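You operate a simulated robot arm through the tools that you are given. There is no shell and no other tool.

You are at the controls of a simulated two-armed robot. One attempt, no reset.

## Task
Press the raised bush flush and set the tube on the mat.
Fine: stop on 3; leave the slide out and the lever up. Set down upright: silver tube.
Where things are to end (x, y in the base frame): silver tube within 60 mm of [670, -100].

Only the result counts: the job must be done as asked and must still hold three seconds after the hand-in. Knocking over, shifting, dropping, spilling or breaking anything else fails it.

## Robot
Two 7-joint arms with two-finger parallel grippers on one trunk that stands fixed in place. Base frame: the origin is at the foot of the trunk, x ahead of it, y to its left, z up. Readings come in mm, degrees, newtons and seconds.
The left shoulder is at [60, 189, 1318], the right one opposite. With the tool pointing down near the work surface each hand reaches from about 100 to 600 mm from the base axis, measured 20 degrees to its own side. Payload 3.43 kg a hand.
Tool frame (each hand has its own): the origin (TCP) lies between the finger pads and is the grasp point; the fingertips stand 30 mm ahead of it; z points along the fingers, y is the line along which they close. Largest opening 94 mm; finger width 28, thickness 10; the body of the gripper, 50 by 96 mm, starts 55 mm behind the TCP.
Orientation is told as [roll, pitch, yaw] about the base's x, y, z axes, in that order, counted from this pose: with the fingers straight down and closing along the base's y, the tool's x points along the base's -x, its y along +y and its z along -z.

## Interface
- The arms move only by the tool apply_moves. It takes "left_motion", "right_motion" or both (then of equal length, played together; a hand with none holds still); each is a list of rows, each a list of 7 numbers: the shift along the base's x, y, z in mm, then the turn, a rotation vector about the base's x, y, z in degrees, then the finger opening in mm, from 0 to 94. In form: [[dx, dy, dz, ax, ay, az, grip], ...]. A call has 1 to 20 rows; each row shifts and turns the commanded pose from where the row before left it. Each row takes 0.2 s and may step no farther than 50 mm and 8.6 degrees from the row before; otherwise, or with a gripper value out of range, the whole call is refused. A pose out of reach is approached as far as the arm can. The call stops where the force on the tool passes 60 N (or 10 N more than at its start, if that is more) or the arm is blocked; 0.2 s more then pass. The fingers move at their own pace (about 153 mm/s each) and stop on an object; they squeeze with about 28 N. The grip force told is the motor's: it shows also when the fingers shut on nothing. Time passes only in rows, and 0.2 s behind the last, so rows that do not move let the fingers close. It gives the time, the measured TCP pose, the force on the tool (base axes), the opening and the grip force at its end, in the units of the frame above (readings bear some noise), with the torque about the TCP (base axes, N m) and any sound that the robot's microphone picked up.
- Cameras (640 x 400 px; columns grow to the right, rows downward): "scene" is now at [11, 11.7, 1863.4]; the picture's right is [0.17, -0.99, 0.00], its down [-0.79, -0.14, -0.60] and it looks along [0.59, 0.10, -0.80] (base axes); focal length 370 px, centre (320, 200). "left" rides on the left gripper at [76, -14, -103] in its tool frame; the picture's right is [0.18, 0.98, 0.00], its down [-0.75, 0.14, -0.64] and it looks along [-0.63, 0.12, 0.77] (tool axes); focal length 243 px, centre (320, 200). "right" rides on the right gripper at [76, 14, -103] in its tool frame; the picture's right is [-0.18, 0.98, 0.00], its down [-0.75, -0.14, -0.64] and it looks along [-0.63, -0.12, 0.77] (tool axes); focal length 243 px, centre (320, 200). There is no depth. A picture from a camera that has moved, and an enlarged one, comes with that camera's place and axes in the base frame and with its lens.
- snapshot(camera): a new picture of that camera. No time passes.
- lift_body(by): slides the trunk up (or, below 0, down) by that many mm; the arms and the scene camera ride with it, the base frame stays. It gives what a move gives, with no picture.
- head_to(pan, tilt): turns the head with the scene camera to pan (to the left, within 86 degrees either way) and tilt (down, from -29 to 69), counted from straight ahead of the robot. It gives what a move gives.
- close_up(camera, box): a new picture of the part [left, top, right, bottom] of that camera's present view, enlarged. No time passes.
- close_job(): hands the job in; it is judged then, once.

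Places have to be worked out from the pictures, the camera data and where the tool is seen. Open the grippers and draw the arms clear of the work before you hand the job in, unless the task says otherwise.

The tools are called after "Call:" by a JSON object that holds its "method" and its "body". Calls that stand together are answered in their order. apply_moves: Moves the arms, as the interface text tells. Its arguments: {"type":"object","properties":{"left_motion":{"type":"array","items":{"type":"array","items":{"type":"number"}}},"right_motion":{"type":"array","items":{"type":"array","items":{"type":"number"}}}},"required":[]} The other tools are called the same way: lift_body (by) moves the trunk up or down; head_to (pan, tilt) turns the head that bears the scene camera; snapshot (camera) takes a picture; close_up (camera, box) takes an enlarged picture of a part of a camera's view; close_job () hands the job in.

At the start:

```text
time: 0.0
left_tcp_pos: [332.5, 244.6, 1347.9]
left_ee_rot: [0.0, 0.2, 0.0]
left_ft_force: [-0.7, 0.0, -0.1]
left_torque: [0.0, 0.01, 0.0]
left_opening: 93.9
left_gripper_force: 0.1
right_tcp_pos: [345.2, -53.6, 1397.0]
right_ee_rot: [0.0, 0.1, 0.0]
right_ft_force: [0.2, -0.3, -0.1]
right_torque: [0.0, 0.01, 0.01]
right_opening: 94.2
right_gripper_force: 0.1
trunk travel left (down, up): [-990.0, 0.0]
head pan, tilt (commanded): [9.7, 53.4]
```

scene: 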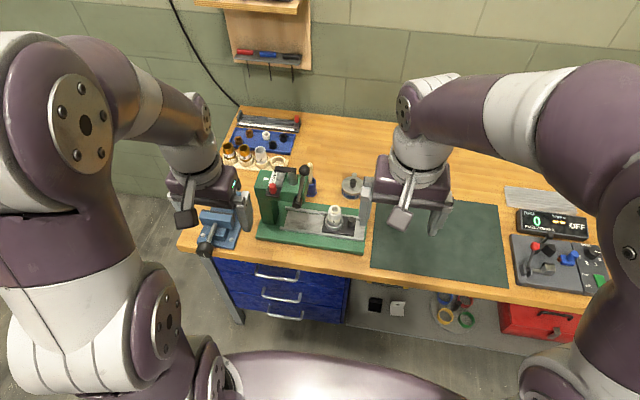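
right: 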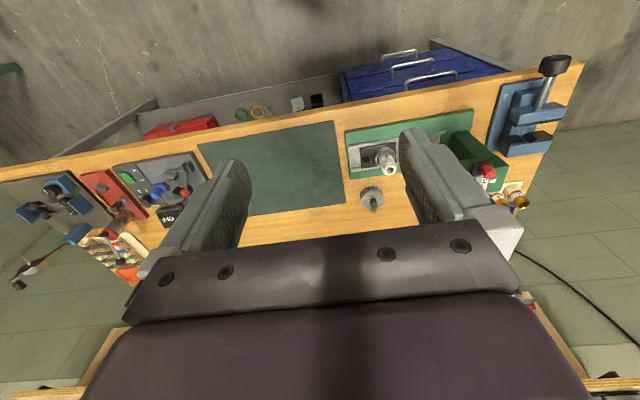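
left: 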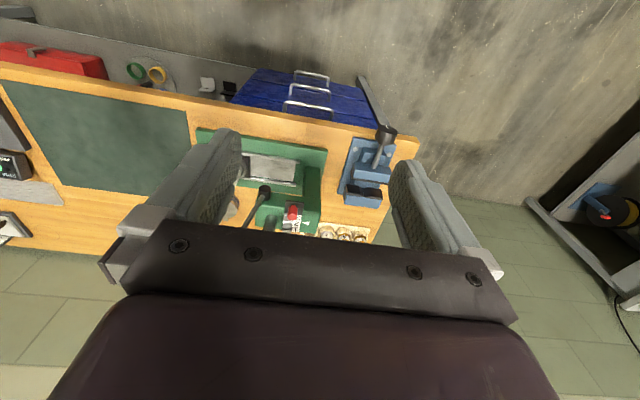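

The pictures show a green press with a slide, lever and some bushes/tubes, and a dark green mat. I'll take enlarged views of the press and the surroundings first.

Call:
{"method": "close_up", "body": {"camera": "scene", "box": [240, 150, 380, 260]}}

Call:
{"method": "close_up", "body": {"camera": "scene", "box": [180, 90, 340, 190]}}

Call:
{"method": "close_up", "body": {"camera": "scene", "box": [480, 180, 640, 300]}}

Call:
{"method": "close_up", "body": {"camera": "right", "box": [320, 80, 560, 230]}}

Call:
{"method": "close_up", "body": {"camera": "left", "box": [190, 100, 430, 250]}}

```text
3.64 times, centred on (310, 205) of scene
camera zoom: at [11.0, 11.7, 1863.4], right [0.17, -0.99, 0.0], down [-0.79, -0.14, -0.6], along [0.59, 0.1, -0.8], focal length 1344 px, centre (356, 182)
```

zoom: 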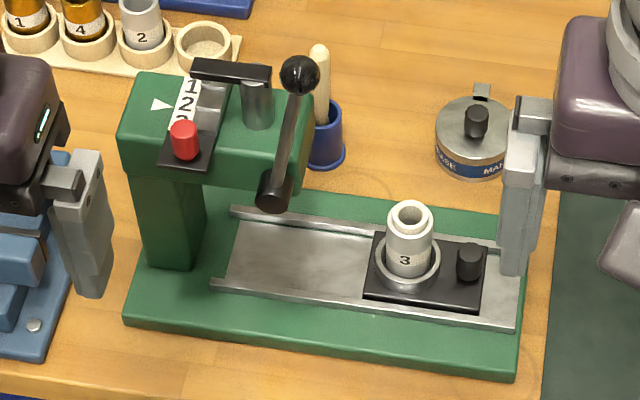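

```text
4.00 times, centred on (260, 140) of scene
camera zoom: at [11.0, 11.7, 1863.4], right [0.17, -0.99, 0.0], down [-0.79, -0.14, -0.6], along [0.59, 0.1, -0.8], focal length 1479 px, centre (560, 440)
```

zoom: 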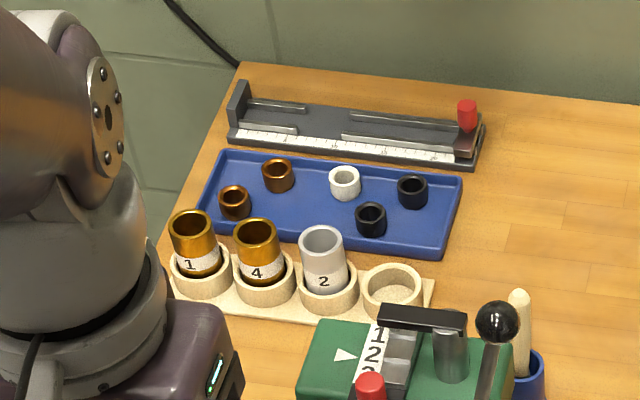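

```text
3.33 times, centred on (560, 240) of scene
camera zoom: at [11.0, 11.7, 1863.4], right [0.17, -0.99, 0.0], down [-0.79, -0.14, -0.6], along [0.59, 0.1, -0.8], focal length 1232 px, centre (-480, 67)
```

zoom: 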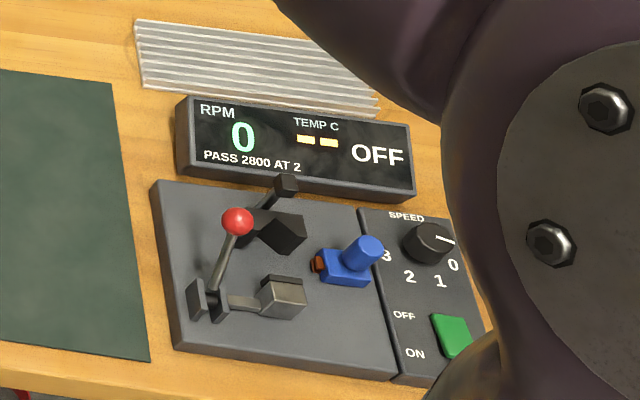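

```text
2.67 times, centred on (440, 155) of right
camera zoom: at [269.8, -39.3, 1500.8], right [0.18, 0.98, 0.0], down [0.75, -0.14, 0.64], along [0.63, -0.12, -0.77], focal length 647 px, centre (0, 320)
```

zoom: 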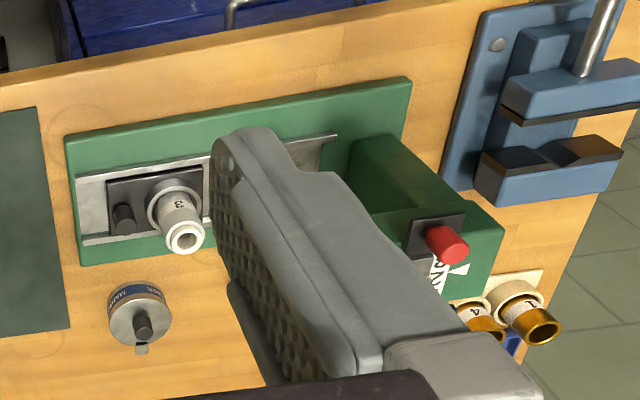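

```text
2.67 times, centred on (310, 175) of left
camera zoom: at [256.1, 230.5, 1451.0], right [-0.18, 0.98, 0.0], down [0.75, 0.14, 0.64], along [0.63, 0.12, -0.77], focal length 647 px, centre (347, 267)
```

zoom: 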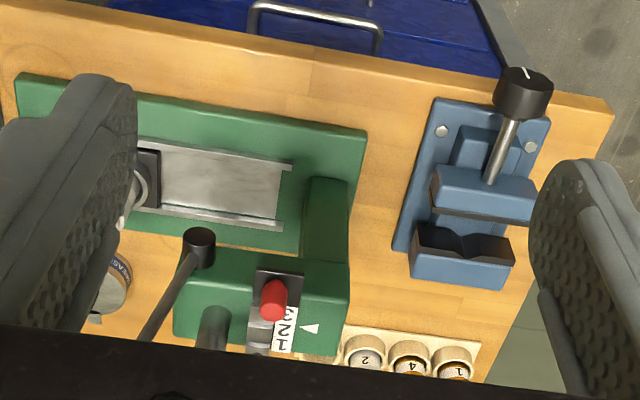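

The table looks to be around z = 950 with the press base spanning roughly x 508–660, y -24–280. I'll take tighter enlargements of the press head, scale and tube before moving.

Call:
{"method": "close_up", "body": {"camera": "scene", "box": [260, 155, 324, 195]}}

Call:
{"method": "close_up", "body": {"camera": "scene", "box": [312, 195, 376, 240]}}

Call:
{"method": "close_up", "body": {"camera": "scene", "box": [250, 165, 314, 230]}}

```text
10.00 times, centred on (292, 175) of scene
camera zoom: at [11.0, 11.7, 1863.4], right [0.17, -0.99, 0.0], down [-0.79, -0.14, -0.6], along [0.59, 0.1, -0.8], focal length 3697 px, centre (600, 450)
```

zoom: 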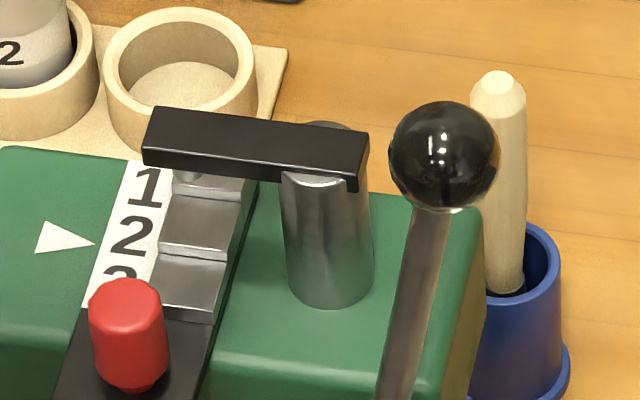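

```text
8.89 times, centred on (344, 218) of scene
camera zoom: at [11.0, 11.7, 1863.4], right [0.17, -0.99, 0.0], down [-0.79, -0.14, -0.6], along [0.59, 0.1, -0.8], focal length 3286 px, centre (107, 44)
```

zoom: 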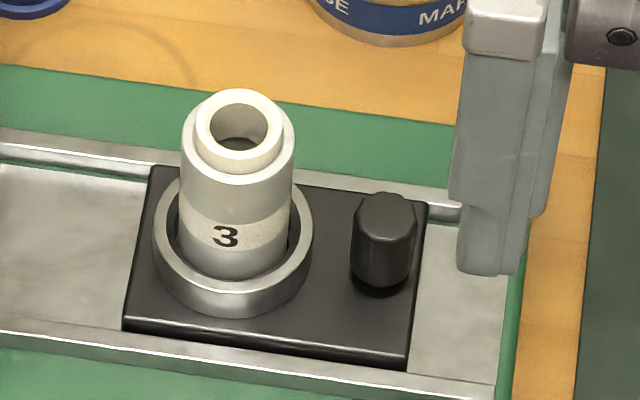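

```text
6.15 times, centred on (282, 198) of scene
camera zoom: at [11.0, 11.7, 1863.4], right [0.17, -0.99, 0.0], down [-0.79, -0.14, -0.6], along [0.59, 0.1, -0.8], focal length 2275 px, centre (554, 215)
```

zoom: 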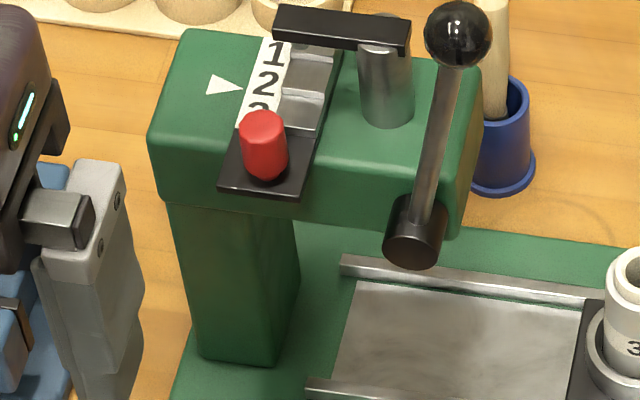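

The stepped stop block (red knob) reads 2 at the white pointer, and it slides in x. Tube 3, silver with a white raised bush, sits on the carriage with a black knob. I'll move the right hand aside and shift the left hand for a second viewpoint, so I can triangulate.

Call:
{"method": "apply_moves", "body": {"left_motion": [[40, -25, 0, 0, 0, 0, 94], [40, -25, 0, 0, 0, 0, 94], [40, -25, 0, 0, 0, 0, 94], [0, 0, 0, 0, 0, 0, 94]], "right_motion": [[-20, -45, 0, 0, 0, 0, 94], [-20, -45, 0, 0, 0, 0, 94], [-20, -45, 0, 0, 0, 0, 94], [0, 0, 0, 0, 0, 0, 94]]}}

Call:
{"method": "snapshot", "body": {"camera": "left"}}

Call:
{"method": "snapshot", "body": {"camera": "right"}}

Call:
{"method": "snapshot", "body": {"camera": "scene"}}

```text
time: 1.0
left_tcp_pos: [451.3, 172.0, 1347.1]
left_ee_rot: [0.0, 0.0, 0.0]
left_ft_force: [0.3, 0.3, -0.7]
left_torque: [-0.01, -0.01, 0.03]
left_opening: 94.0
left_gripper_force: 0.1
right_tcp_pos: [285.4, -188.6, 1396.2]
right_ee_rot: [0.0, 0.0, 0.0]
right_ft_force: [-0.3, 0.0, 0.5]
right_torque: [0.0, 0.03, -0.02]
right_opening: 94.0
right_gripper_force: 0.1
trunk travel left (down, up): [-990.0, 0.0]
head pan, tilt (commanded): [9.7, 53.4]
```

```text
taken
camera left: at [375.2, 157.1, 1451.2], right [-0.18, 0.98, 0.0], down [0.75, 0.14, 0.64], along [0.63, 0.12, -0.77], focal length 243 px, centre (320, 200)
```

left: 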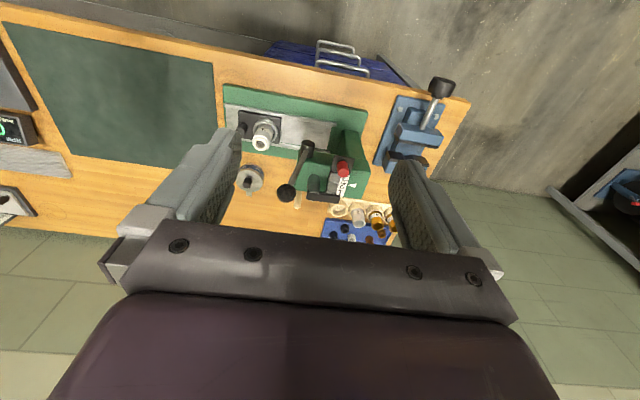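

```text
taken
camera right: at [209.9, -174.0, 1499.5], right [0.18, 0.98, 0.0], down [0.75, -0.14, 0.64], along [0.63, -0.12, -0.77], focal length 243 px, centre (320, 200)
```

right: 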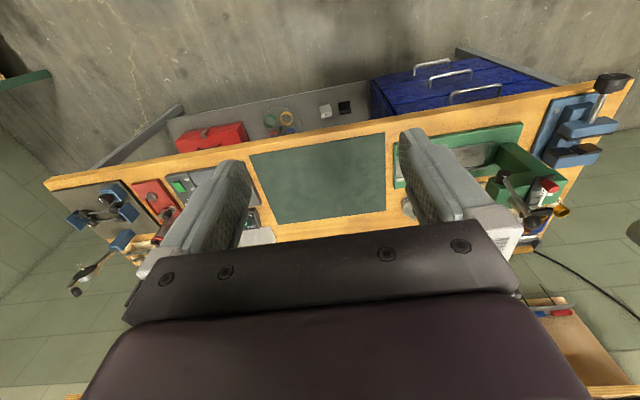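

```text
taken
camera scene: at [10.8, 12.7, 1863.4], right [0.17, -0.99, 0.0], down [-0.79, -0.14, -0.6], along [0.59, 0.1, -0.8], focal length 370 px, centre (320, 200)
```

scene: 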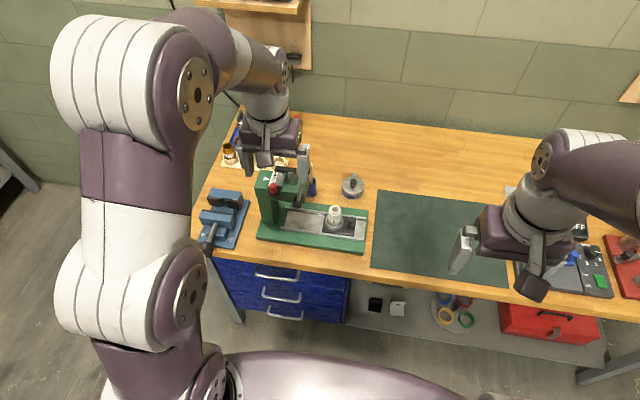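

The left camera now sees the whole press. I'll enlarge it in both views to match points.

Call:
{"method": "close_up", "body": {"camera": "left", "box": [210, 80, 400, 220]}}

Call:
{"method": "close_up", "body": {"camera": "left", "box": [270, 130, 370, 210]}}

Call:
{"method": "close_up", "body": {"camera": "scene", "box": [250, 160, 380, 260]}}

```text
2.86 times, centred on (305, 150) of left
camera zoom: at [375.2, 157.1, 1451.2], right [-0.18, 0.98, 0.0], down [0.75, 0.14, 0.64], along [0.63, 0.12, -0.77], focal length 693 px, centre (363, 343)
```

zoom: 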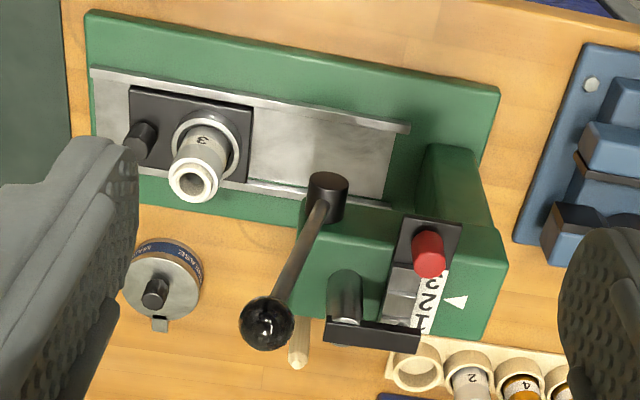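

```text
5.00 times, centred on (320, 170) of left
camera zoom: at [375.2, 157.1, 1451.2], right [-0.18, 0.98, 0.0], down [0.75, 0.14, 0.64], along [0.63, 0.12, -0.77], focal length 1213 px, centre (320, 350)
```

zoom: 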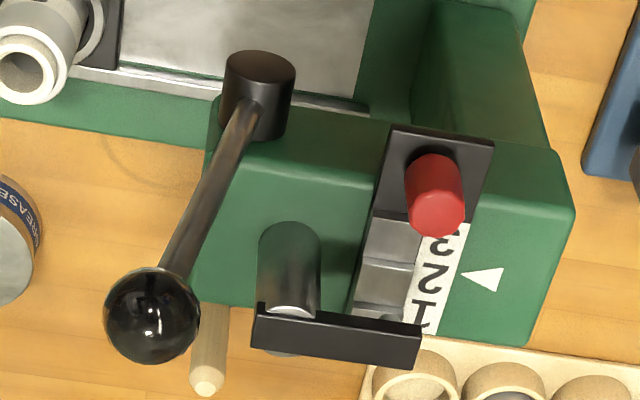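

```text
4.00 times, centred on (315, 210) of scene
camera zoom: at [10.8, 12.7, 1863.4], right [0.17, -0.99, 0.0], down [-0.79, -0.14, -0.6], along [0.59, 0.1, -0.8], focal length 1479 px, centre (340, 160)
```

zoom: 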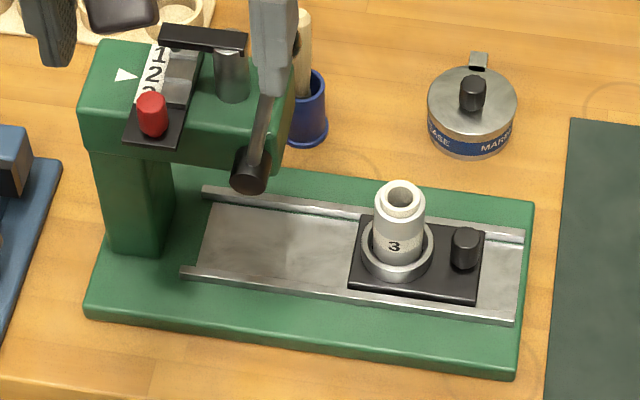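

Triangulating gives these places: ball at about (590, 149, 1185), lever hub (584, 173, 1041), ram (627, 192), bush top (638, 75, 971), slide knob (640, 24, 920) and table z ≈ 853. That is far out for the arms, so I'll lower the trunk by 200 mm to bring the shoulders nearer the work height. Both hands are clear of everything for this.

Call:
{"method": "lift_body", "body": {"by": -200}}

Call:
{"method": "snapshot", "body": {"camera": "scene"}}

Call:
{"method": "snapshot", "body": {"camera": "left"}}

Call:
{"method": "snapshot", "body": {"camera": "right"}}

```text
time: 3.2
left_tcp_pos: [451.1, 170.9, 1147.1]
left_ee_rot: [0.0, -0.1, 0.0]
left_ft_force: [0.6, -0.3, 0.7]
left_torque: [-0.03, 0.0, 0.01]
left_opening: 93.7
left_gripper_force: 0.0
right_tcp_pos: [286.0, -188.8, 1196.7]
right_ee_rot: [0.0, 0.1, 0.0]
right_ft_force: [0.0, 0.0, 0.2]
right_torque: [-0.01, 0.01, -0.03]
right_opening: 94.2
right_gripper_force: 0.1
trunk travel left (down, up): [-790.0, 200.0]
head pan, tilt (commanded): [9.7, 53.4]
```

```text
taken
camera scene: at [11.0, 11.6, 1663.5], right [0.17, -0.99, 0.0], down [-0.79, -0.14, -0.6], along [0.59, 0.1, -0.8], focal length 370 px, centre (320, 200)
```

scene: 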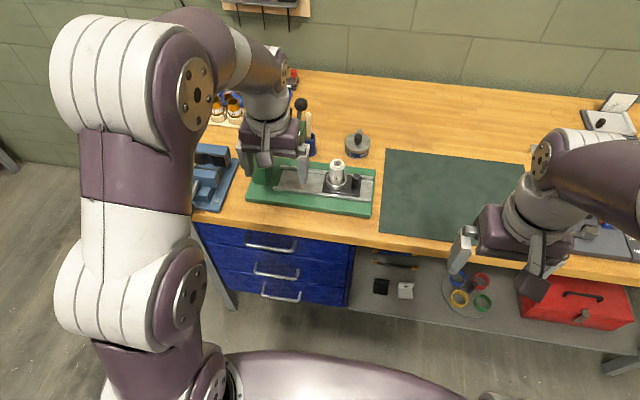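

```text
taken
camera left: at [375.0, 156.5, 1251.4], right [-0.18, 0.98, 0.0], down [0.75, 0.14, 0.64], along [0.63, 0.12, -0.77], focal length 243 px, centre (320, 200)
```

left: 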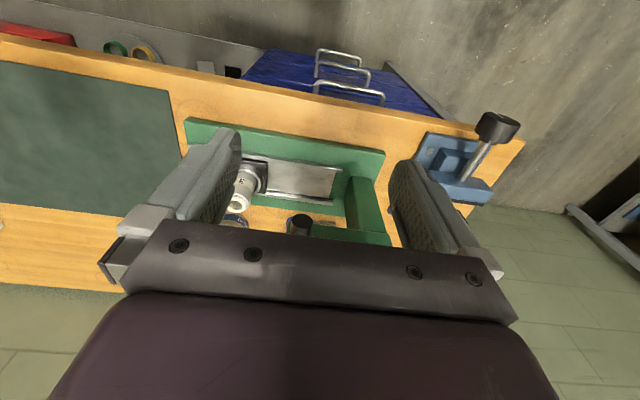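

```text
taken
camera right: at [210.3, -174.5, 1299.5], right [0.18, 0.98, 0.0], down [0.75, -0.14, 0.64], along [0.63, -0.12, -0.77], focal length 243 px, centre (320, 200)
```

right: 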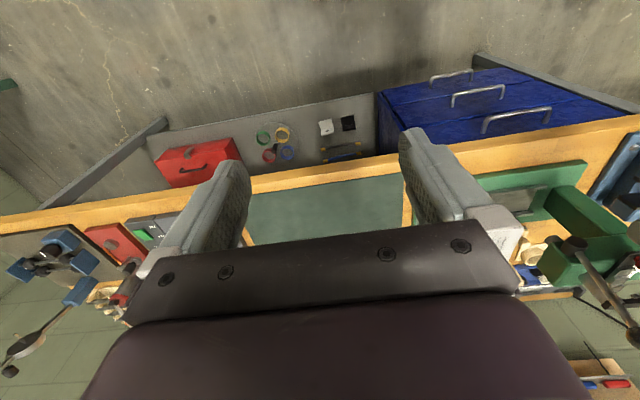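

The trunk came down 200 mm cleanly. I'll pull the left hand back and left so the scene camera can see the press unobstructed from this new height.

Call:
{"method": "apply_moves", "body": {"left_motion": [[-45, 20, 0, 0, 0, 0, 94], [-45, 20, 0, 0, 0, 0, 94], [-30, 35, 0, 0, 0, 0, 94], [0, 45, 0, 0, 0, 0, 94], [0, 45, 0, 0, 0, 0, 94], [0, 0, 0, 0, 0, 0, 94]]}}

Call:
{"method": "close_up", "body": {"camera": "scene", "box": [240, 90, 400, 220]}}

Call:
{"method": "close_up", "body": {"camera": "scene", "box": [250, 85, 330, 145]}}

Call:
{"method": "close_up", "body": {"camera": "scene", "box": [300, 145, 380, 205]}}

Call:
{"method": "snapshot", "body": {"camera": "scene"}}

```text
time: 4.6
left_tcp_pos: [331.5, 336.0, 1148.2]
left_ee_rot: [0.1, -0.1, 0.0]
left_ft_force: [-0.7, -0.5, -1.0]
left_torque: [0.01, -0.02, -0.02]
left_opening: 93.7
left_gripper_force: 0.1
right_tcp_pos: [286.2, -189.7, 1196.8]
right_ee_rot: [0.0, 0.0, -0.1]
right_ft_force: [0.4, -0.4, -0.7]
right_torque: [-0.03, 0.02, 0.01]
right_opening: 93.9
right_gripper_force: 0.1
trunk travel left (down, up): [-790.0, 200.0]
head pan, tilt (commanded): [9.7, 53.4]
```

```text
3.08 times, centred on (320, 155) of scene
camera zoom: at [10.6, 10.6, 1663.4], right [0.17, -0.99, 0.0], down [-0.79, -0.13, -0.6], along [0.59, 0.1, -0.8], focal length 1137 px, centre (320, 338)
```

zoom: 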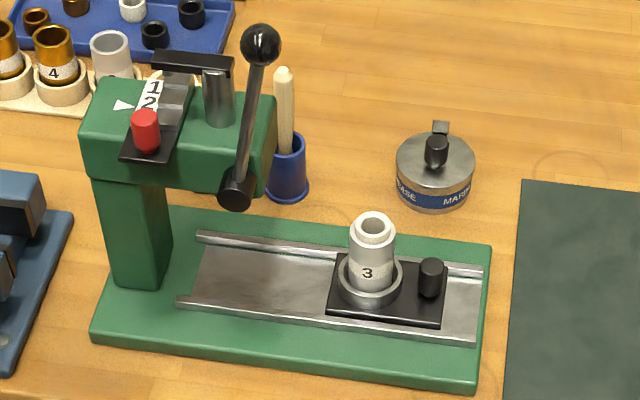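

```text
6.67 times, centred on (290, 115) of scene
camera zoom: at [10.6, 10.6, 1663.4], right [0.17, -0.99, 0.0], down [-0.79, -0.13, -0.6], along [0.59, 0.1, -0.8], focal length 2464 px, centre (520, 767)
```

zoom: 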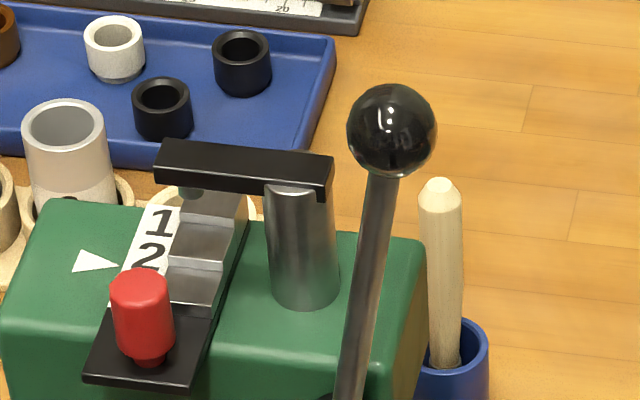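

```text
6.67 times, centred on (340, 175) of scene
camera zoom: at [10.6, 10.6, 1663.4], right [0.17, -0.99, 0.0], down [-0.79, -0.13, -0.6], along [0.59, 0.1, -0.8], focal length 2464 px, centre (187, 367)
```

zoom: 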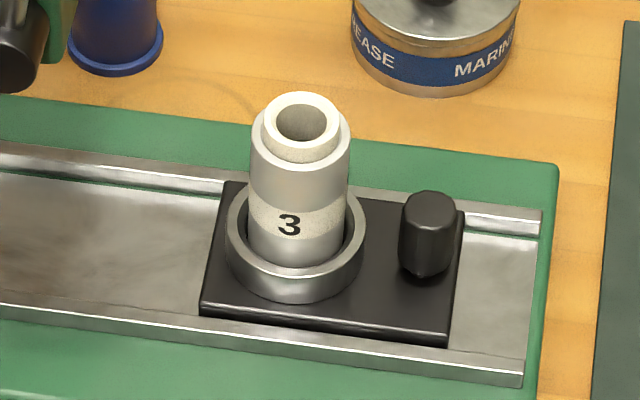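

```text
taken
camera scene: at [10.6, 10.6, 1663.4], right [0.17, -0.99, 0.0], down [-0.79, -0.13, -0.6], along [0.59, 0.1, -0.8], focal length 370 px, centre (320, 200)
```

scene: 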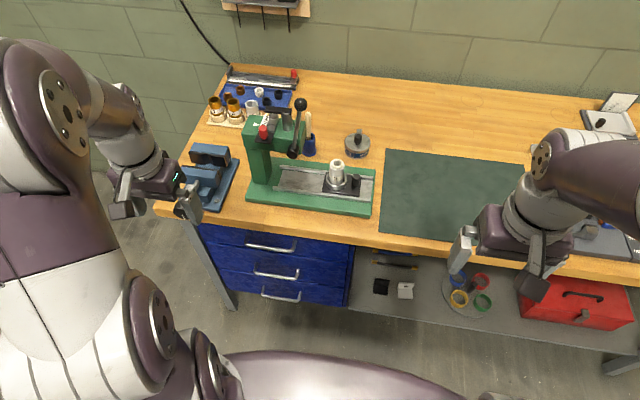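

From the two camera heights I place the red knob at about (597, 240), z 1077–1101, with a step pitch of about 18 mm along x. I'll bring the left hand, tilted 40° forward and half closed, to a standoff above and in front of the red knob.

Call:
{"method": "apply_moves", "body": {"left_motion": [[0, 0, 35, 0, 0, 0, 50], [35, -16, 15, 0, -8, 0, 50], [40, -20, 0, 0, -8, 0, 50], [40, -20, 0, 0, -8, 0, 50], [40, -20, 0, 0, -8, 0, 50], [40, -20, -10, 0, -8, 0, 50], [0, 0, 0, 0, 0, 0, 50]]}}

Call:
{"method": "snapshot", "body": {"camera": "left"}}

Call:
{"method": "snapshot", "body": {"camera": "scene"}}

```text
time: 6.2
left_tcp_pos: [526.5, 241.7, 1189.7]
left_ee_rot: [0.0, -40.1, 0.0]
left_ft_force: [0.4, -0.1, -0.6]
left_torque: [-0.01, 0.01, -0.02]
left_opening: 49.9
left_gripper_force: 0.0
right_tcp_pos: [284.4, -189.0, 1196.0]
right_ee_rot: [0.1, 0.0, -0.1]
right_ft_force: [-0.8, 0.1, -0.8]
right_torque: [0.02, -0.01, 0.01]
right_opening: 93.7
right_gripper_force: 0.2
trunk travel left (down, up): [-790.0, 200.0]
head pan, tilt (commanded): [9.7, 53.4]
```

```text
taken
camera left: at [401.7, 225.8, 1219.5], right [-0.14, 0.98, -0.12], down [0.16, 0.14, 0.98], along [0.98, 0.12, -0.18], focal length 243 px, centre (320, 200)
```

left: 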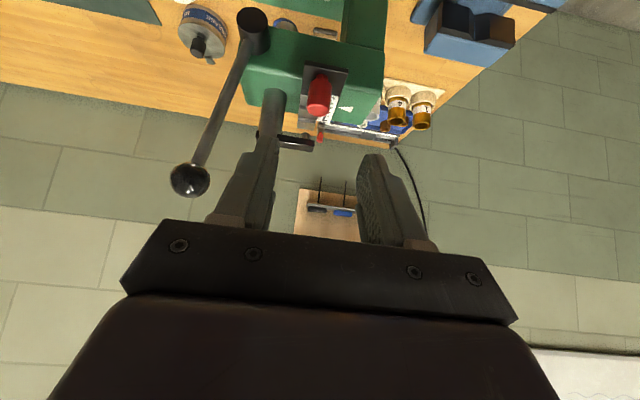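

```text
taken
camera scene: at [9.9, 11.8, 1663.4], right [0.17, -0.99, 0.0], down [-0.79, -0.14, -0.6], along [0.59, 0.1, -0.8], focal length 370 px, centre (320, 200)
```

scene: 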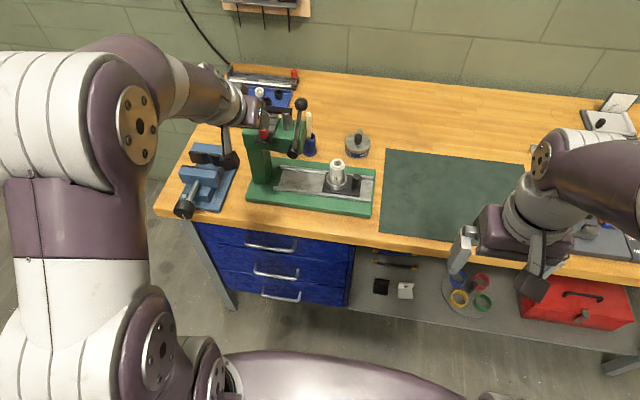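

The left arm reaches well. I'll enlarge the left view to fix the red knob and stop block more precisely.

Call:
{"method": "close_up", "body": {"camera": "left", "box": [230, 60, 390, 160]}}

Call:
{"method": "close_up", "body": {"camera": "scene", "box": [230, 85, 330, 165]}}

```text
4.00 times, centred on (310, 110) of left
camera zoom: at [401.7, 225.8, 1219.5], right [-0.14, 0.98, -0.12], down [0.16, 0.14, 0.98], along [0.98, 0.12, -0.18], focal length 970 px, centre (360, 560)
```

zoom: 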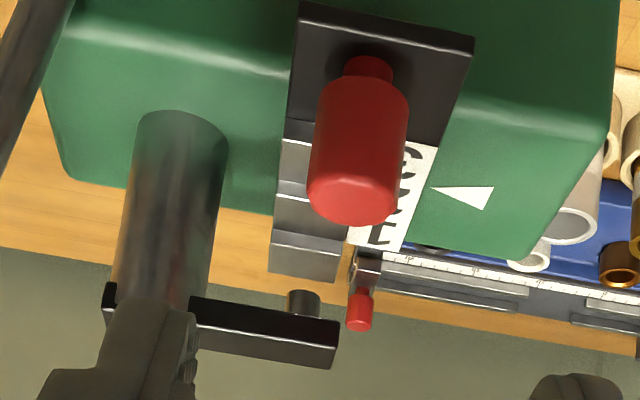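

```text
5.00 times, centred on (280, 125) of scene
camera zoom: at [9.9, 11.8, 1663.4], right [0.17, -0.99, 0.0], down [-0.79, -0.14, -0.6], along [0.59, 0.1, -0.8], focal length 1848 px, centre (520, 575)
```

zoom: 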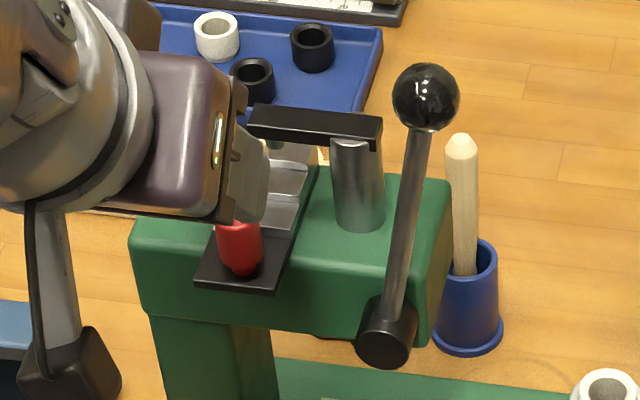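

The knob is centred at about (598, 238), with its body from z 1077 to 1105. I'll lower the fingers around it with the TCP near (580, 238, 1112), then close on it.

Call:
{"method": "apply_moves", "body": {"left_motion": [[10, -2, -20, 0, 0, 0, 50], [14, -2, -20, 0, 0, 0, 50], [15, 0, -20, 0, 0, 0, 50], [14, 0, -17, 0, 0, 0, 50], [0, 0, 0, 0, 0, 0, 50]]}}

Call:
{"method": "close_up", "body": {"camera": "scene", "box": [230, 85, 330, 165]}}

Call:
{"method": "snapshot", "body": {"camera": "left"}}

```text
time: 7.4
left_tcp_pos: [579.4, 236.7, 1112.3]
left_ee_rot: [0.0, -40.1, -0.1]
left_ft_force: [0.0, 0.3, 0.1]
left_torque: [0.0, -0.01, -0.01]
left_opening: 49.7
left_gripper_force: 0.1
right_tcp_pos: [285.7, -187.7, 1196.2]
right_ee_rot: [-0.1, -0.1, 0.0]
right_ft_force: [-0.5, -0.8, 0.1]
right_torque: [-0.02, 0.0, 0.02]
right_opening: 94.0
right_gripper_force: 0.0
trunk travel left (down, up): [-790.0, 200.0]
head pan, tilt (commanded): [9.7, 53.4]
```

```text
5.00 times, centred on (280, 125) of scene
camera zoom: at [10.2, 11.5, 1663.4], right [0.17, -0.99, 0.0], down [-0.79, -0.14, -0.6], along [0.59, 0.1, -0.8], focal length 1848 px, centre (520, 575)
```

zoom: 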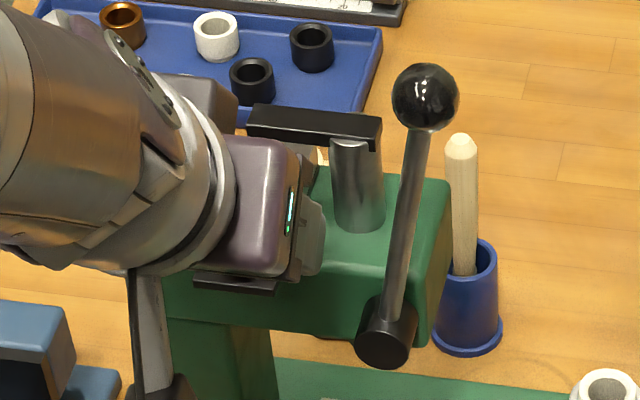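

```text
taken
camera left: at [453.7, 221.9, 1142.7], right [-0.14, 0.98, -0.12], down [0.16, 0.14, 0.98], along [0.98, 0.12, -0.18], focal length 243 px, centre (320, 200)
```

left: 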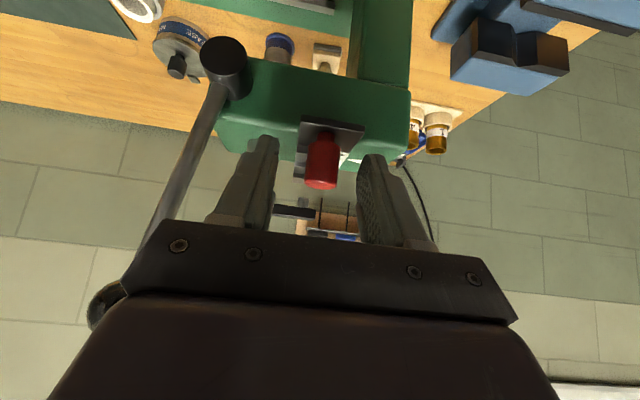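

The knob sits midway between the fingers with no contact force. I'll close on it now.

Call:
{"method": "apply_moves", "body": {"left_motion": [[0, 0, 0, 0, 0, 0, 30], [0, 0, 0, 0, 0, 0, 10], [0, 0, 0, 0, 0, 0, 10], [0, 0, 0, 0, 0, 0, 10]]}}

Call:
{"method": "close_up", "body": {"camera": "left", "box": [240, 100, 400, 220]}}

```text
time: 8.4
left_tcp_pos: [578.2, 237.7, 1111.5]
left_ee_rot: [-0.1, -39.9, 0.2]
left_ft_force: [0.0, 6.4, -0.2]
left_torque: [0.15, 0.01, 0.08]
left_opening: 19.0
left_gripper_force: 45.0
right_tcp_pos: [285.6, -187.7, 1196.3]
right_ee_rot: [0.0, 0.0, 0.0]
right_ft_force: [0.6, 0.4, 0.5]
right_torque: [0.0, 0.03, 0.02]
right_opening: 94.2
right_gripper_force: 0.0
trunk travel left (down, up): [-790.0, 200.0]
head pan, tilt (commanded): [9.7, 53.4]
```

```text
3.33 times, centred on (320, 160) of left
camera zoom: at [454.3, 223.4, 1142.4], right [-0.14, 0.98, -0.12], down [0.16, 0.14, 0.98], along [0.98, 0.12, -0.18], focal length 809 px, centre (320, 333)
```

zoom: 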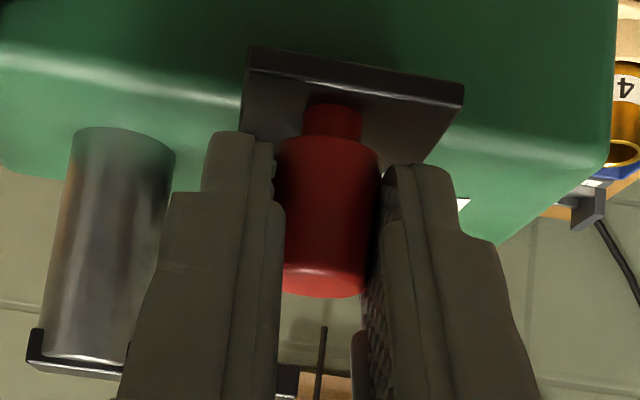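

The knob is gripped at 19 mm. I'll push the stop block in +x in small steps, watching the force and listening for a detent.

Call:
{"method": "apply_moves", "body": {"left_motion": [[3, 0.5, 0, 0, 0, 0, 10], [3, 0.5, 0, 0, 0, 0, 10], [3, 0, 0, 0, 0, 0, 10], [0, 0, 0, 0, 0, 0, 10]]}}

Call:
{"method": "close_up", "body": {"camera": "left", "box": [240, 100, 400, 220]}}

```text
time: 9.4
left_tcp_pos: [589.4, 238.9, 1112.0]
left_ee_rot: [0.0, -40.2, 0.0]
left_ft_force: [0.5, 7.3, 2.5]
left_torque: [0.14, -0.01, 0.09]
left_opening: 19.2
left_gripper_force: 45.1
right_tcp_pos: [285.4, -187.5, 1196.9]
right_ee_rot: [0.0, 0.0, -0.1]
right_ft_force: [0.6, 0.3, 0.1]
right_torque: [0.03, 0.0, 0.0]
right_opening: 94.1
right_gripper_force: 0.0
trunk travel left (down, up): [-790.0, 200.0]
head pan, tilt (commanded): [9.7, 53.4]
```

```text
3.33 times, centred on (320, 160) of left
camera zoom: at [464.0, 223.4, 1142.2], right [-0.14, 0.98, -0.12], down [0.16, 0.14, 0.98], along [0.98, 0.12, -0.18], focal length 809 px, centre (320, 333)
```

zoom: 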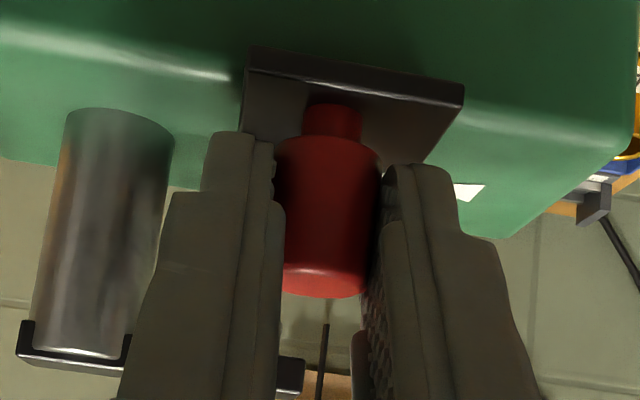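

The block moves freely with the hand, about 10 mm so far. I'll move 8 mm more for the full pitch, then open and back off to check the pointer.

Call:
{"method": "apply_moves", "body": {"left_motion": [[3, 0, 0, 0, 0, 0, 10], [3, 0, 0, 0, 0, 0, 10], [2, 0, 0, 0, 0, 0, 10], [0, 0, 0, 0, 0, 0, 10]]}}

```text
time: 10.4
left_tcp_pos: [595.4, 237.8, 1111.6]
left_ee_rot: [0.1, -40.1, 0.1]
left_ft_force: [1.4, 6.0, 6.7]
left_torque: [0.17, -0.37, 0.08]
left_opening: 19.2
left_gripper_force: 45.0
right_tcp_pos: [284.3, -188.1, 1196.8]
right_ee_rot: [0.0, 0.0, 0.0]
right_ft_force: [0.1, -0.2, -0.1]
right_torque: [-0.03, 0.01, 0.0]
right_opening: 93.7
right_gripper_force: 0.0
trunk travel left (down, up): [-790.0, 200.0]
head pan, tilt (commanded): [9.7, 53.4]
```

There's a slight upward force and torque now, perhaps the block nearing its end or a detent. I'll release and back off to look at the scale.

Call:
{"method": "apply_moves", "body": {"left_motion": [[0, 0, 0, 0, 0, 0, 50], [0, 0, 0, 0, 0, 0, 50], [-15, 0, 20, 0, 0, 0, 50], [-25, 0, 30, 0, 0, 0, 50], [-40, 20, 20, 0, 0, 0, 50], [-40, 30, 10, 0, 0, 0, 50], [-30, 30, 0, 0, 0, 0, 50], [0, 0, 0, 0, 0, 0, 50]]}}

Call:
{"method": "close_up", "body": {"camera": "scene", "box": [240, 90, 320, 150]}}

Call:
{"method": "close_up", "body": {"camera": "left", "box": [200, 40, 400, 180]}}

```text
refused: row 6 steps farther than a row can; nothing moved
```

```text
6.67 times, centred on (280, 120) of scene
camera zoom: at [10.3, 12.8, 1663.4], right [0.17, -0.99, 0.0], down [-0.79, -0.14, -0.6], along [0.59, 0.1, -0.8], focal length 2464 px, centre (587, 733)
```

zoom: 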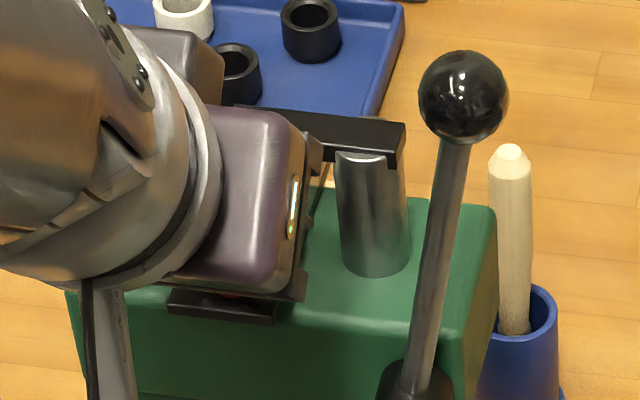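

```text
2.86 times, centred on (300, 110) of left
camera zoom: at [472.0, 223.4, 1142.1], right [-0.14, 0.98, -0.12], down [0.16, 0.14, 0.98], along [0.98, 0.12, -0.18], focal length 693 px, centre (377, 457)
```

zoom: 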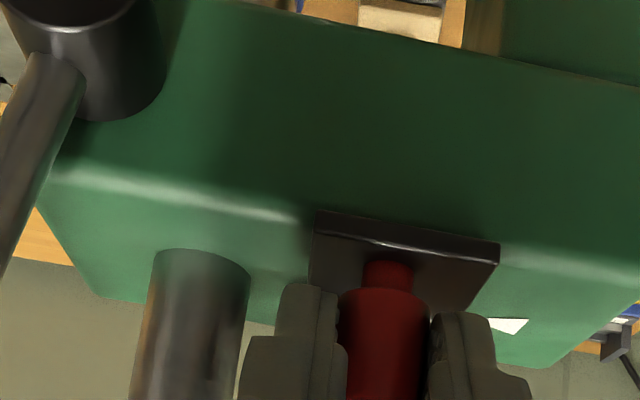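

The row length was over the limit, so nothing moved. I'll repeat the release with shorter steps.

Call:
{"method": "apply_moves", "body": {"left_motion": [[0, 0, 0, 0, 0, 0, 50], [0, 0, 0, 0, 0, 0, 50], [-15, 0, 20, 0, 0, 0, 50], [-25, 0, 30, 0, 0, 0, 50], [-40, 15, 15, 0, 0, 0, 50], [-40, 20, 5, 0, 0, 0, 50], [-35, 30, 0, 0, 0, 0, 50], [0, 0, 0, 0, 0, 0, 50]]}}

Call:
{"method": "close_up", "body": {"camera": "scene", "box": [240, 90, 320, 150]}}

Call:
{"method": "close_up", "body": {"camera": "left", "box": [200, 40, 400, 180]}}

```text
time: 12.2
left_tcp_pos: [442.2, 303.0, 1181.0]
left_ee_rot: [0.0, -40.0, 0.0]
left_ft_force: [0.8, 0.4, -0.1]
left_torque: [-0.01, -0.02, -0.01]
left_opening: 50.0
left_gripper_force: 0.1
right_tcp_pos: [286.4, -189.1, 1195.6]
right_ee_rot: [0.1, 0.0, 0.0]
right_ft_force: [0.2, 0.9, 0.1]
right_torque: [0.04, 0.0, 0.01]
right_opening: 94.1
right_gripper_force: 0.1
trunk travel left (down, up): [-790.0, 200.0]
head pan, tilt (commanded): [9.7, 53.4]
```

```text
6.67 times, centred on (280, 120) of scene
camera zoom: at [11.2, 11.3, 1663.4], right [0.17, -0.99, 0.0], down [-0.79, -0.13, -0.6], along [0.59, 0.1, -0.8], focal length 2464 px, centre (587, 733)
```

zoom: 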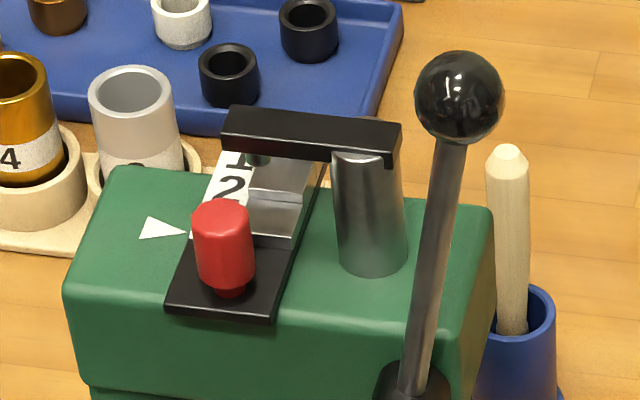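

```text
2.86 times, centred on (300, 110) of left
camera zoom: at [317.9, 288.4, 1210.4], right [-0.14, 0.98, -0.12], down [0.16, 0.14, 0.98], along [0.98, 0.12, -0.18], focal length 693 px, centre (377, 457)
```

zoom: 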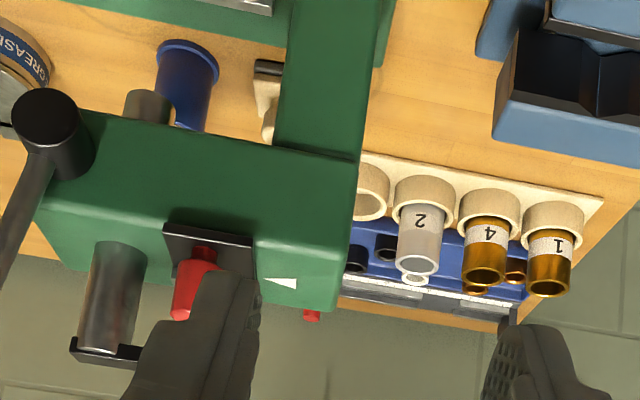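

The "2" now sits exactly where "1" was, so the block has moved one pitch and "3" should be behind the red knob at the pointer. I'll view it from above with the left camera to verify.

Call:
{"method": "apply_moves", "body": {"left_motion": [[0, 0, 35, 0, 8, 0, 94], [0, -10, 35, 0, 8, 0, 94], [10, -20, 15, 0, 8, 0, 94], [20, -20, 0, 0, 8, 0, 94], [20, -20, 0, 0, 8, 0, 94], [0, 0, 0, 0, 0, 0, 94]]}}

Call:
{"method": "snapshot", "body": {"camera": "left"}}

Call:
{"method": "close_up", "body": {"camera": "left", "box": [250, 140, 370, 220]}}

```text
time: 13.6
left_tcp_pos: [451.4, 226.1, 1170.9]
left_ee_rot: [0.1, -0.6, 0.0]
left_ft_force: [-0.5, 0.0, 0.0]
left_torque: [0.03, -0.05, -0.02]
left_opening: 94.0
left_gripper_force: 0.1
left hand out of reach, approached as far as the arm can: row 4, 5
right_tcp_pos: [284.8, -189.1, 1196.5]
right_ee_rot: [-0.1, -0.1, 0.0]
right_ft_force: [0.4, -0.6, 0.1]
right_torque: [-0.03, 0.01, -0.01]
right_opening: 93.9
right_gripper_force: 0.0
trunk travel left (down, up): [-790.0, 200.0]
head pan, tilt (commanded): [9.7, 53.4]
```

```text
taken
camera left: at [373.7, 211.2, 1274.1], right [-0.18, 0.98, 0.0], down [0.75, 0.14, 0.65], along [0.64, 0.12, -0.76], focal length 243 px, centre (320, 200)
```

left: 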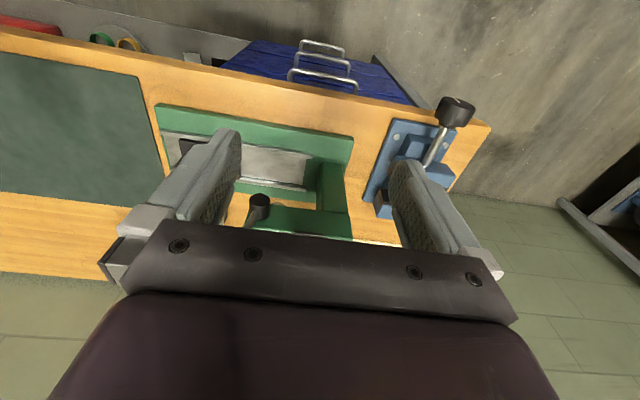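

```text
5.00 times, centred on (310, 180) of left
camera zoom: at [373.7, 211.2, 1274.1], right [-0.18, 0.98, 0.0], down [0.75, 0.14, 0.65], along [0.64, 0.12, -0.76], focal length 1213 px, centre (370, 300)
```

zoom: 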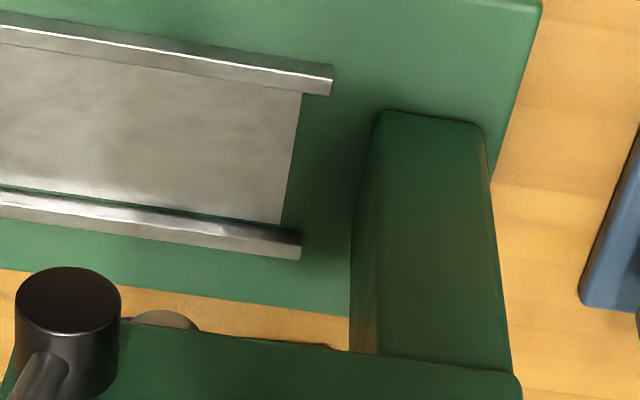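

That pose was beyond reach (the wrist was too high), so the camera sees the wrong area. I'll step back to the tilted viewing pose that worked, shifted a bit to the left so the scale can be seen past the knob.

Call:
{"method": "apply_moves", "body": {"left_motion": [[-20, 20, 0, 0, -8, 0, 94], [-20, 20, 0, 0, -8, 0, 94], [-10, 20, -15, 0, -8, 0, 94], [25, -5, -25, 0, -8, 0, 94], [35, -5, -25, 0, -8, 0, 94], [0, 0, 0, 0, 0, 0, 94]]}}

Call:
{"method": "snapshot", "body": {"camera": "left"}}

Call:
{"method": "close_up", "body": {"camera": "left", "box": [220, 60, 360, 160]}}

```text
time: 15.0
left_tcp_pos: [460.4, 278.7, 1104.9]
left_ee_rot: [-0.1, -40.1, 0.0]
left_ft_force: [-0.3, 0.2, 0.3]
left_torque: [0.02, -0.01, 0.0]
left_opening: 94.1
left_gripper_force: 0.0
right_tcp_pos: [287.0, -188.3, 1195.9]
right_ee_rot: [0.0, 0.1, 0.1]
right_ft_force: [-0.2, -0.5, 0.1]
right_torque: [-0.02, 0.01, 0.01]
right_opening: 93.9
right_gripper_force: 0.2
trunk travel left (down, up): [-790.0, 200.0]
head pan, tilt (commanded): [9.7, 53.4]
```

```text
taken
camera left: at [337.0, 263.9, 1135.5], right [-0.14, 0.98, -0.12], down [0.16, 0.14, 0.98], along [0.98, 0.12, -0.18], focal length 243 px, centre (320, 200)
```

left: 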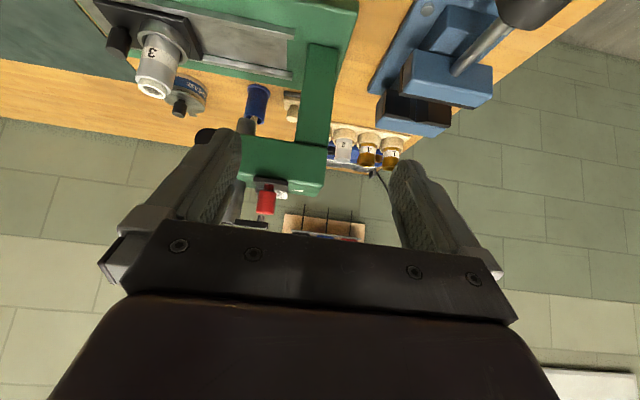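

```text
4.00 times, centred on (290, 110) of left
camera zoom: at [337.0, 263.9, 1135.5], right [-0.14, 0.98, -0.12], down [0.16, 0.14, 0.98], along [0.98, 0.12, -0.18], focal length 970 px, centre (440, 560)
```

zoom: 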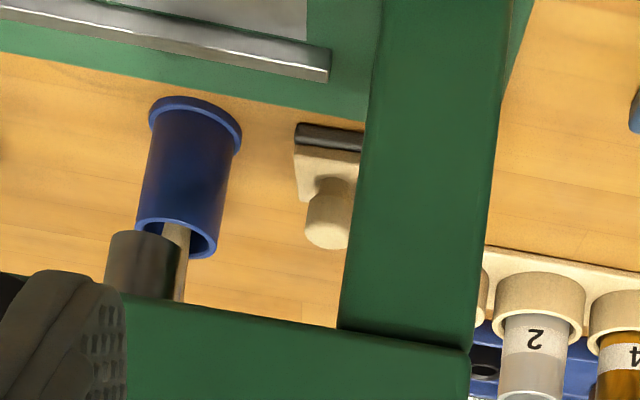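

The commanded pose had been clipped, so the hand is lower than I planned, at (460, 279, 1105). I'll raise and advance it to the viewing spot.

Call:
{"method": "apply_moves", "body": {"left_motion": [[0, 0, 45, 0, 0, 0, 94], [10, 0, 45, 0, 0, 0, 94], [25, 0, 0, 0, 0, 0, 94], [20, 0, 0, 0, 0, 0, 94], [0, 0, 0, 0, 0, 0, 94]]}}

Call:
{"method": "snapshot", "body": {"camera": "left"}}

Call:
{"method": "close_up", "body": {"camera": "left", "box": [220, 60, 360, 160]}}

```text
time: 16.2
left_tcp_pos: [515.0, 275.9, 1196.2]
left_ee_rot: [0.0, -39.9, 0.0]
left_ft_force: [0.2, -0.4, -0.1]
left_torque: [0.02, 0.0, 0.0]
left_opening: 93.7
left_gripper_force: 0.1
right_tcp_pos: [285.4, -189.0, 1196.7]
right_ee_rot: [0.0, -0.1, 0.1]
right_ft_force: [0.1, 0.4, -0.9]
right_torque: [0.01, 0.02, 0.03]
right_opening: 93.9
right_gripper_force: 0.1
trunk travel left (down, up): [-790.0, 200.0]
head pan, tilt (commanded): [9.7, 53.4]
```

```text
taken
camera left: at [390.9, 261.7, 1227.6], right [-0.14, 0.98, -0.12], down [0.16, 0.14, 0.98], along [0.98, 0.12, -0.18], focal length 243 px, centre (320, 200)
```

left: 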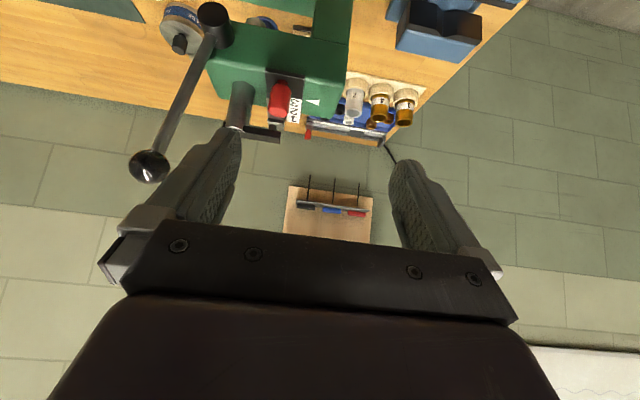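

```text
4.00 times, centred on (290, 110) of left
camera zoom: at [390.9, 261.7, 1227.6], right [-0.14, 0.98, -0.12], down [0.16, 0.14, 0.98], along [0.98, 0.12, -0.18], focal length 970 px, centre (440, 560)
```

zoom: 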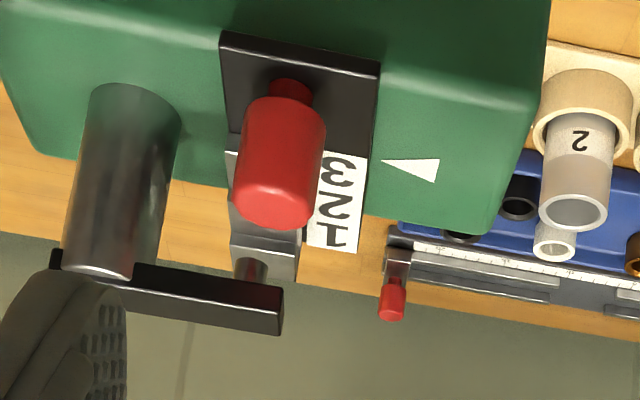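

The pointer now lines up with "3" the same way it did with "2" before, so the stop is set. Next I'll bring the left hand around in front of the press, tilted 60° forward, to approach the slide knob (about x 643, y 24, z 896–925).

Call:
{"method": "apply_moves", "body": {"left_motion": [[-45, 0, -15, 0, -4, 0, 60], [-20, -35, -25, 0, -4, 0, 60], [0, -38, -30, 0, -4, 0, 60], [0, -38, -30, 0, -4, 0, 60], [0, -38, -30, 0, -4, 0, 60], [0, -38, -30, 0, 0, 0, 60], [0, -38, -30, 0, 0, 0, 60], [0, -27, -20, 0, 0, 0, 60], [0, 0, 0, 0, 0, 0, 60]]}}

Call:
{"method": "snapshot", "body": {"camera": "left"}}

Call:
{"method": "snapshot", "body": {"camera": "scene"}}

```text
time: 18.2
left_tcp_pos: [468.6, 230.0, 1010.7]
left_ee_rot: [-3.5, -59.4, 2.6]
left_ft_force: [1.3, -0.5, -0.3]
left_torque: [0.0, 0.0, 0.02]
left_opening: 59.9
left_gripper_force: 0.0
left hand out of reach, approached as far as the arm can: row 3, 4, 5, 6, 7, 8
right_tcp_pos: [286.7, -188.6, 1195.7]
right_ee_rot: [0.0, 0.0, 0.0]
right_ft_force: [0.8, -0.3, -0.6]
right_torque: [-0.01, 0.0, 0.0]
right_opening: 93.8
right_gripper_force: 0.1
trunk travel left (down, up): [-790.0, 200.0]
head pan, tilt (commanded): [9.7, 53.4]
```

```text
taken
camera left: at [341.3, 215.6, 998.3], right [-0.08, 0.98, -0.19], down [-0.17, 0.17, 0.97], along [0.98, 0.11, 0.15], focal length 243 px, centre (320, 200)
```

left: 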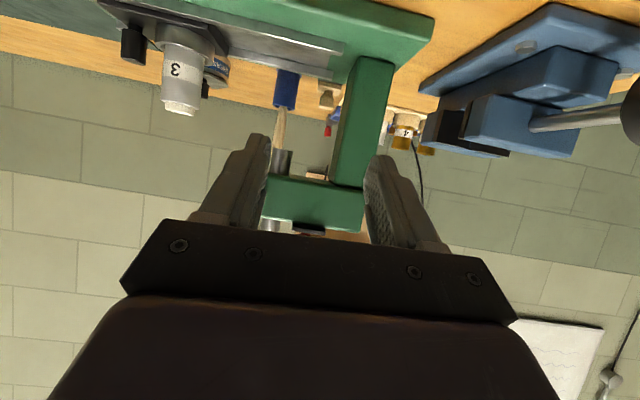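

```text
taken
camera scene: at [11.3, 12.0, 1663.4], right [0.17, -0.99, 0.0], down [-0.79, -0.14, -0.6], along [0.59, 0.1, -0.8], focal length 370 px, centre (320, 200)
```

scene: 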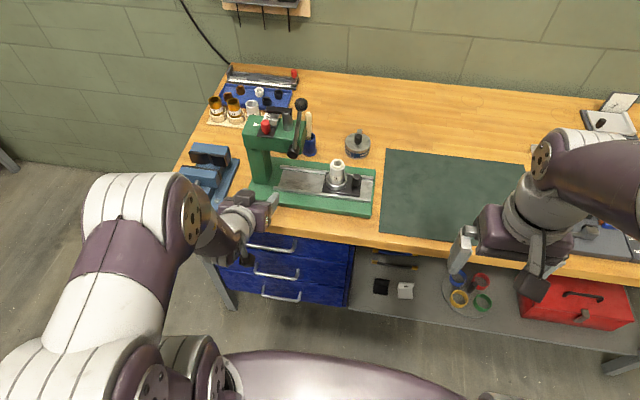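

The arm could not follow to the right that close to the body (the elbow was too folded) and stopped at (469, 230, 1011). I'll fix the small tilt error and extend forward to x ≈ 545 before moving right.

Call:
{"method": "apply_moves", "body": {"left_motion": [[40, 0, -10, 1.8, -0.6, 0.4, 60], [37, 0, -15, 0, 0, 0, 60], [0, 0, 0, 0, 0, 0, 60]]}}

```text
time: 19.0
left_tcp_pos: [555.4, 250.5, 1000.9]
left_ee_rot: [2.5, -60.6, -2.2]
left_ft_force: [-0.5, 0.6, 0.2]
left_torque: [0.03, 0.0, 0.03]
left_opening: 60.1
left_gripper_force: 0.0
left hand out of reach, approached as far as the arm can: row 1, 2
right_tcp_pos: [284.3, -189.6, 1196.5]
right_ee_rot: [-0.1, -0.1, 0.0]
right_ft_force: [-0.4, -0.3, 0.3]
right_torque: [-0.02, -0.03, 0.02]
right_opening: 94.0
right_gripper_force: 0.0
trunk travel left (down, up): [-790.0, 200.0]
head pan, tilt (commanded): [9.7, 53.4]
```

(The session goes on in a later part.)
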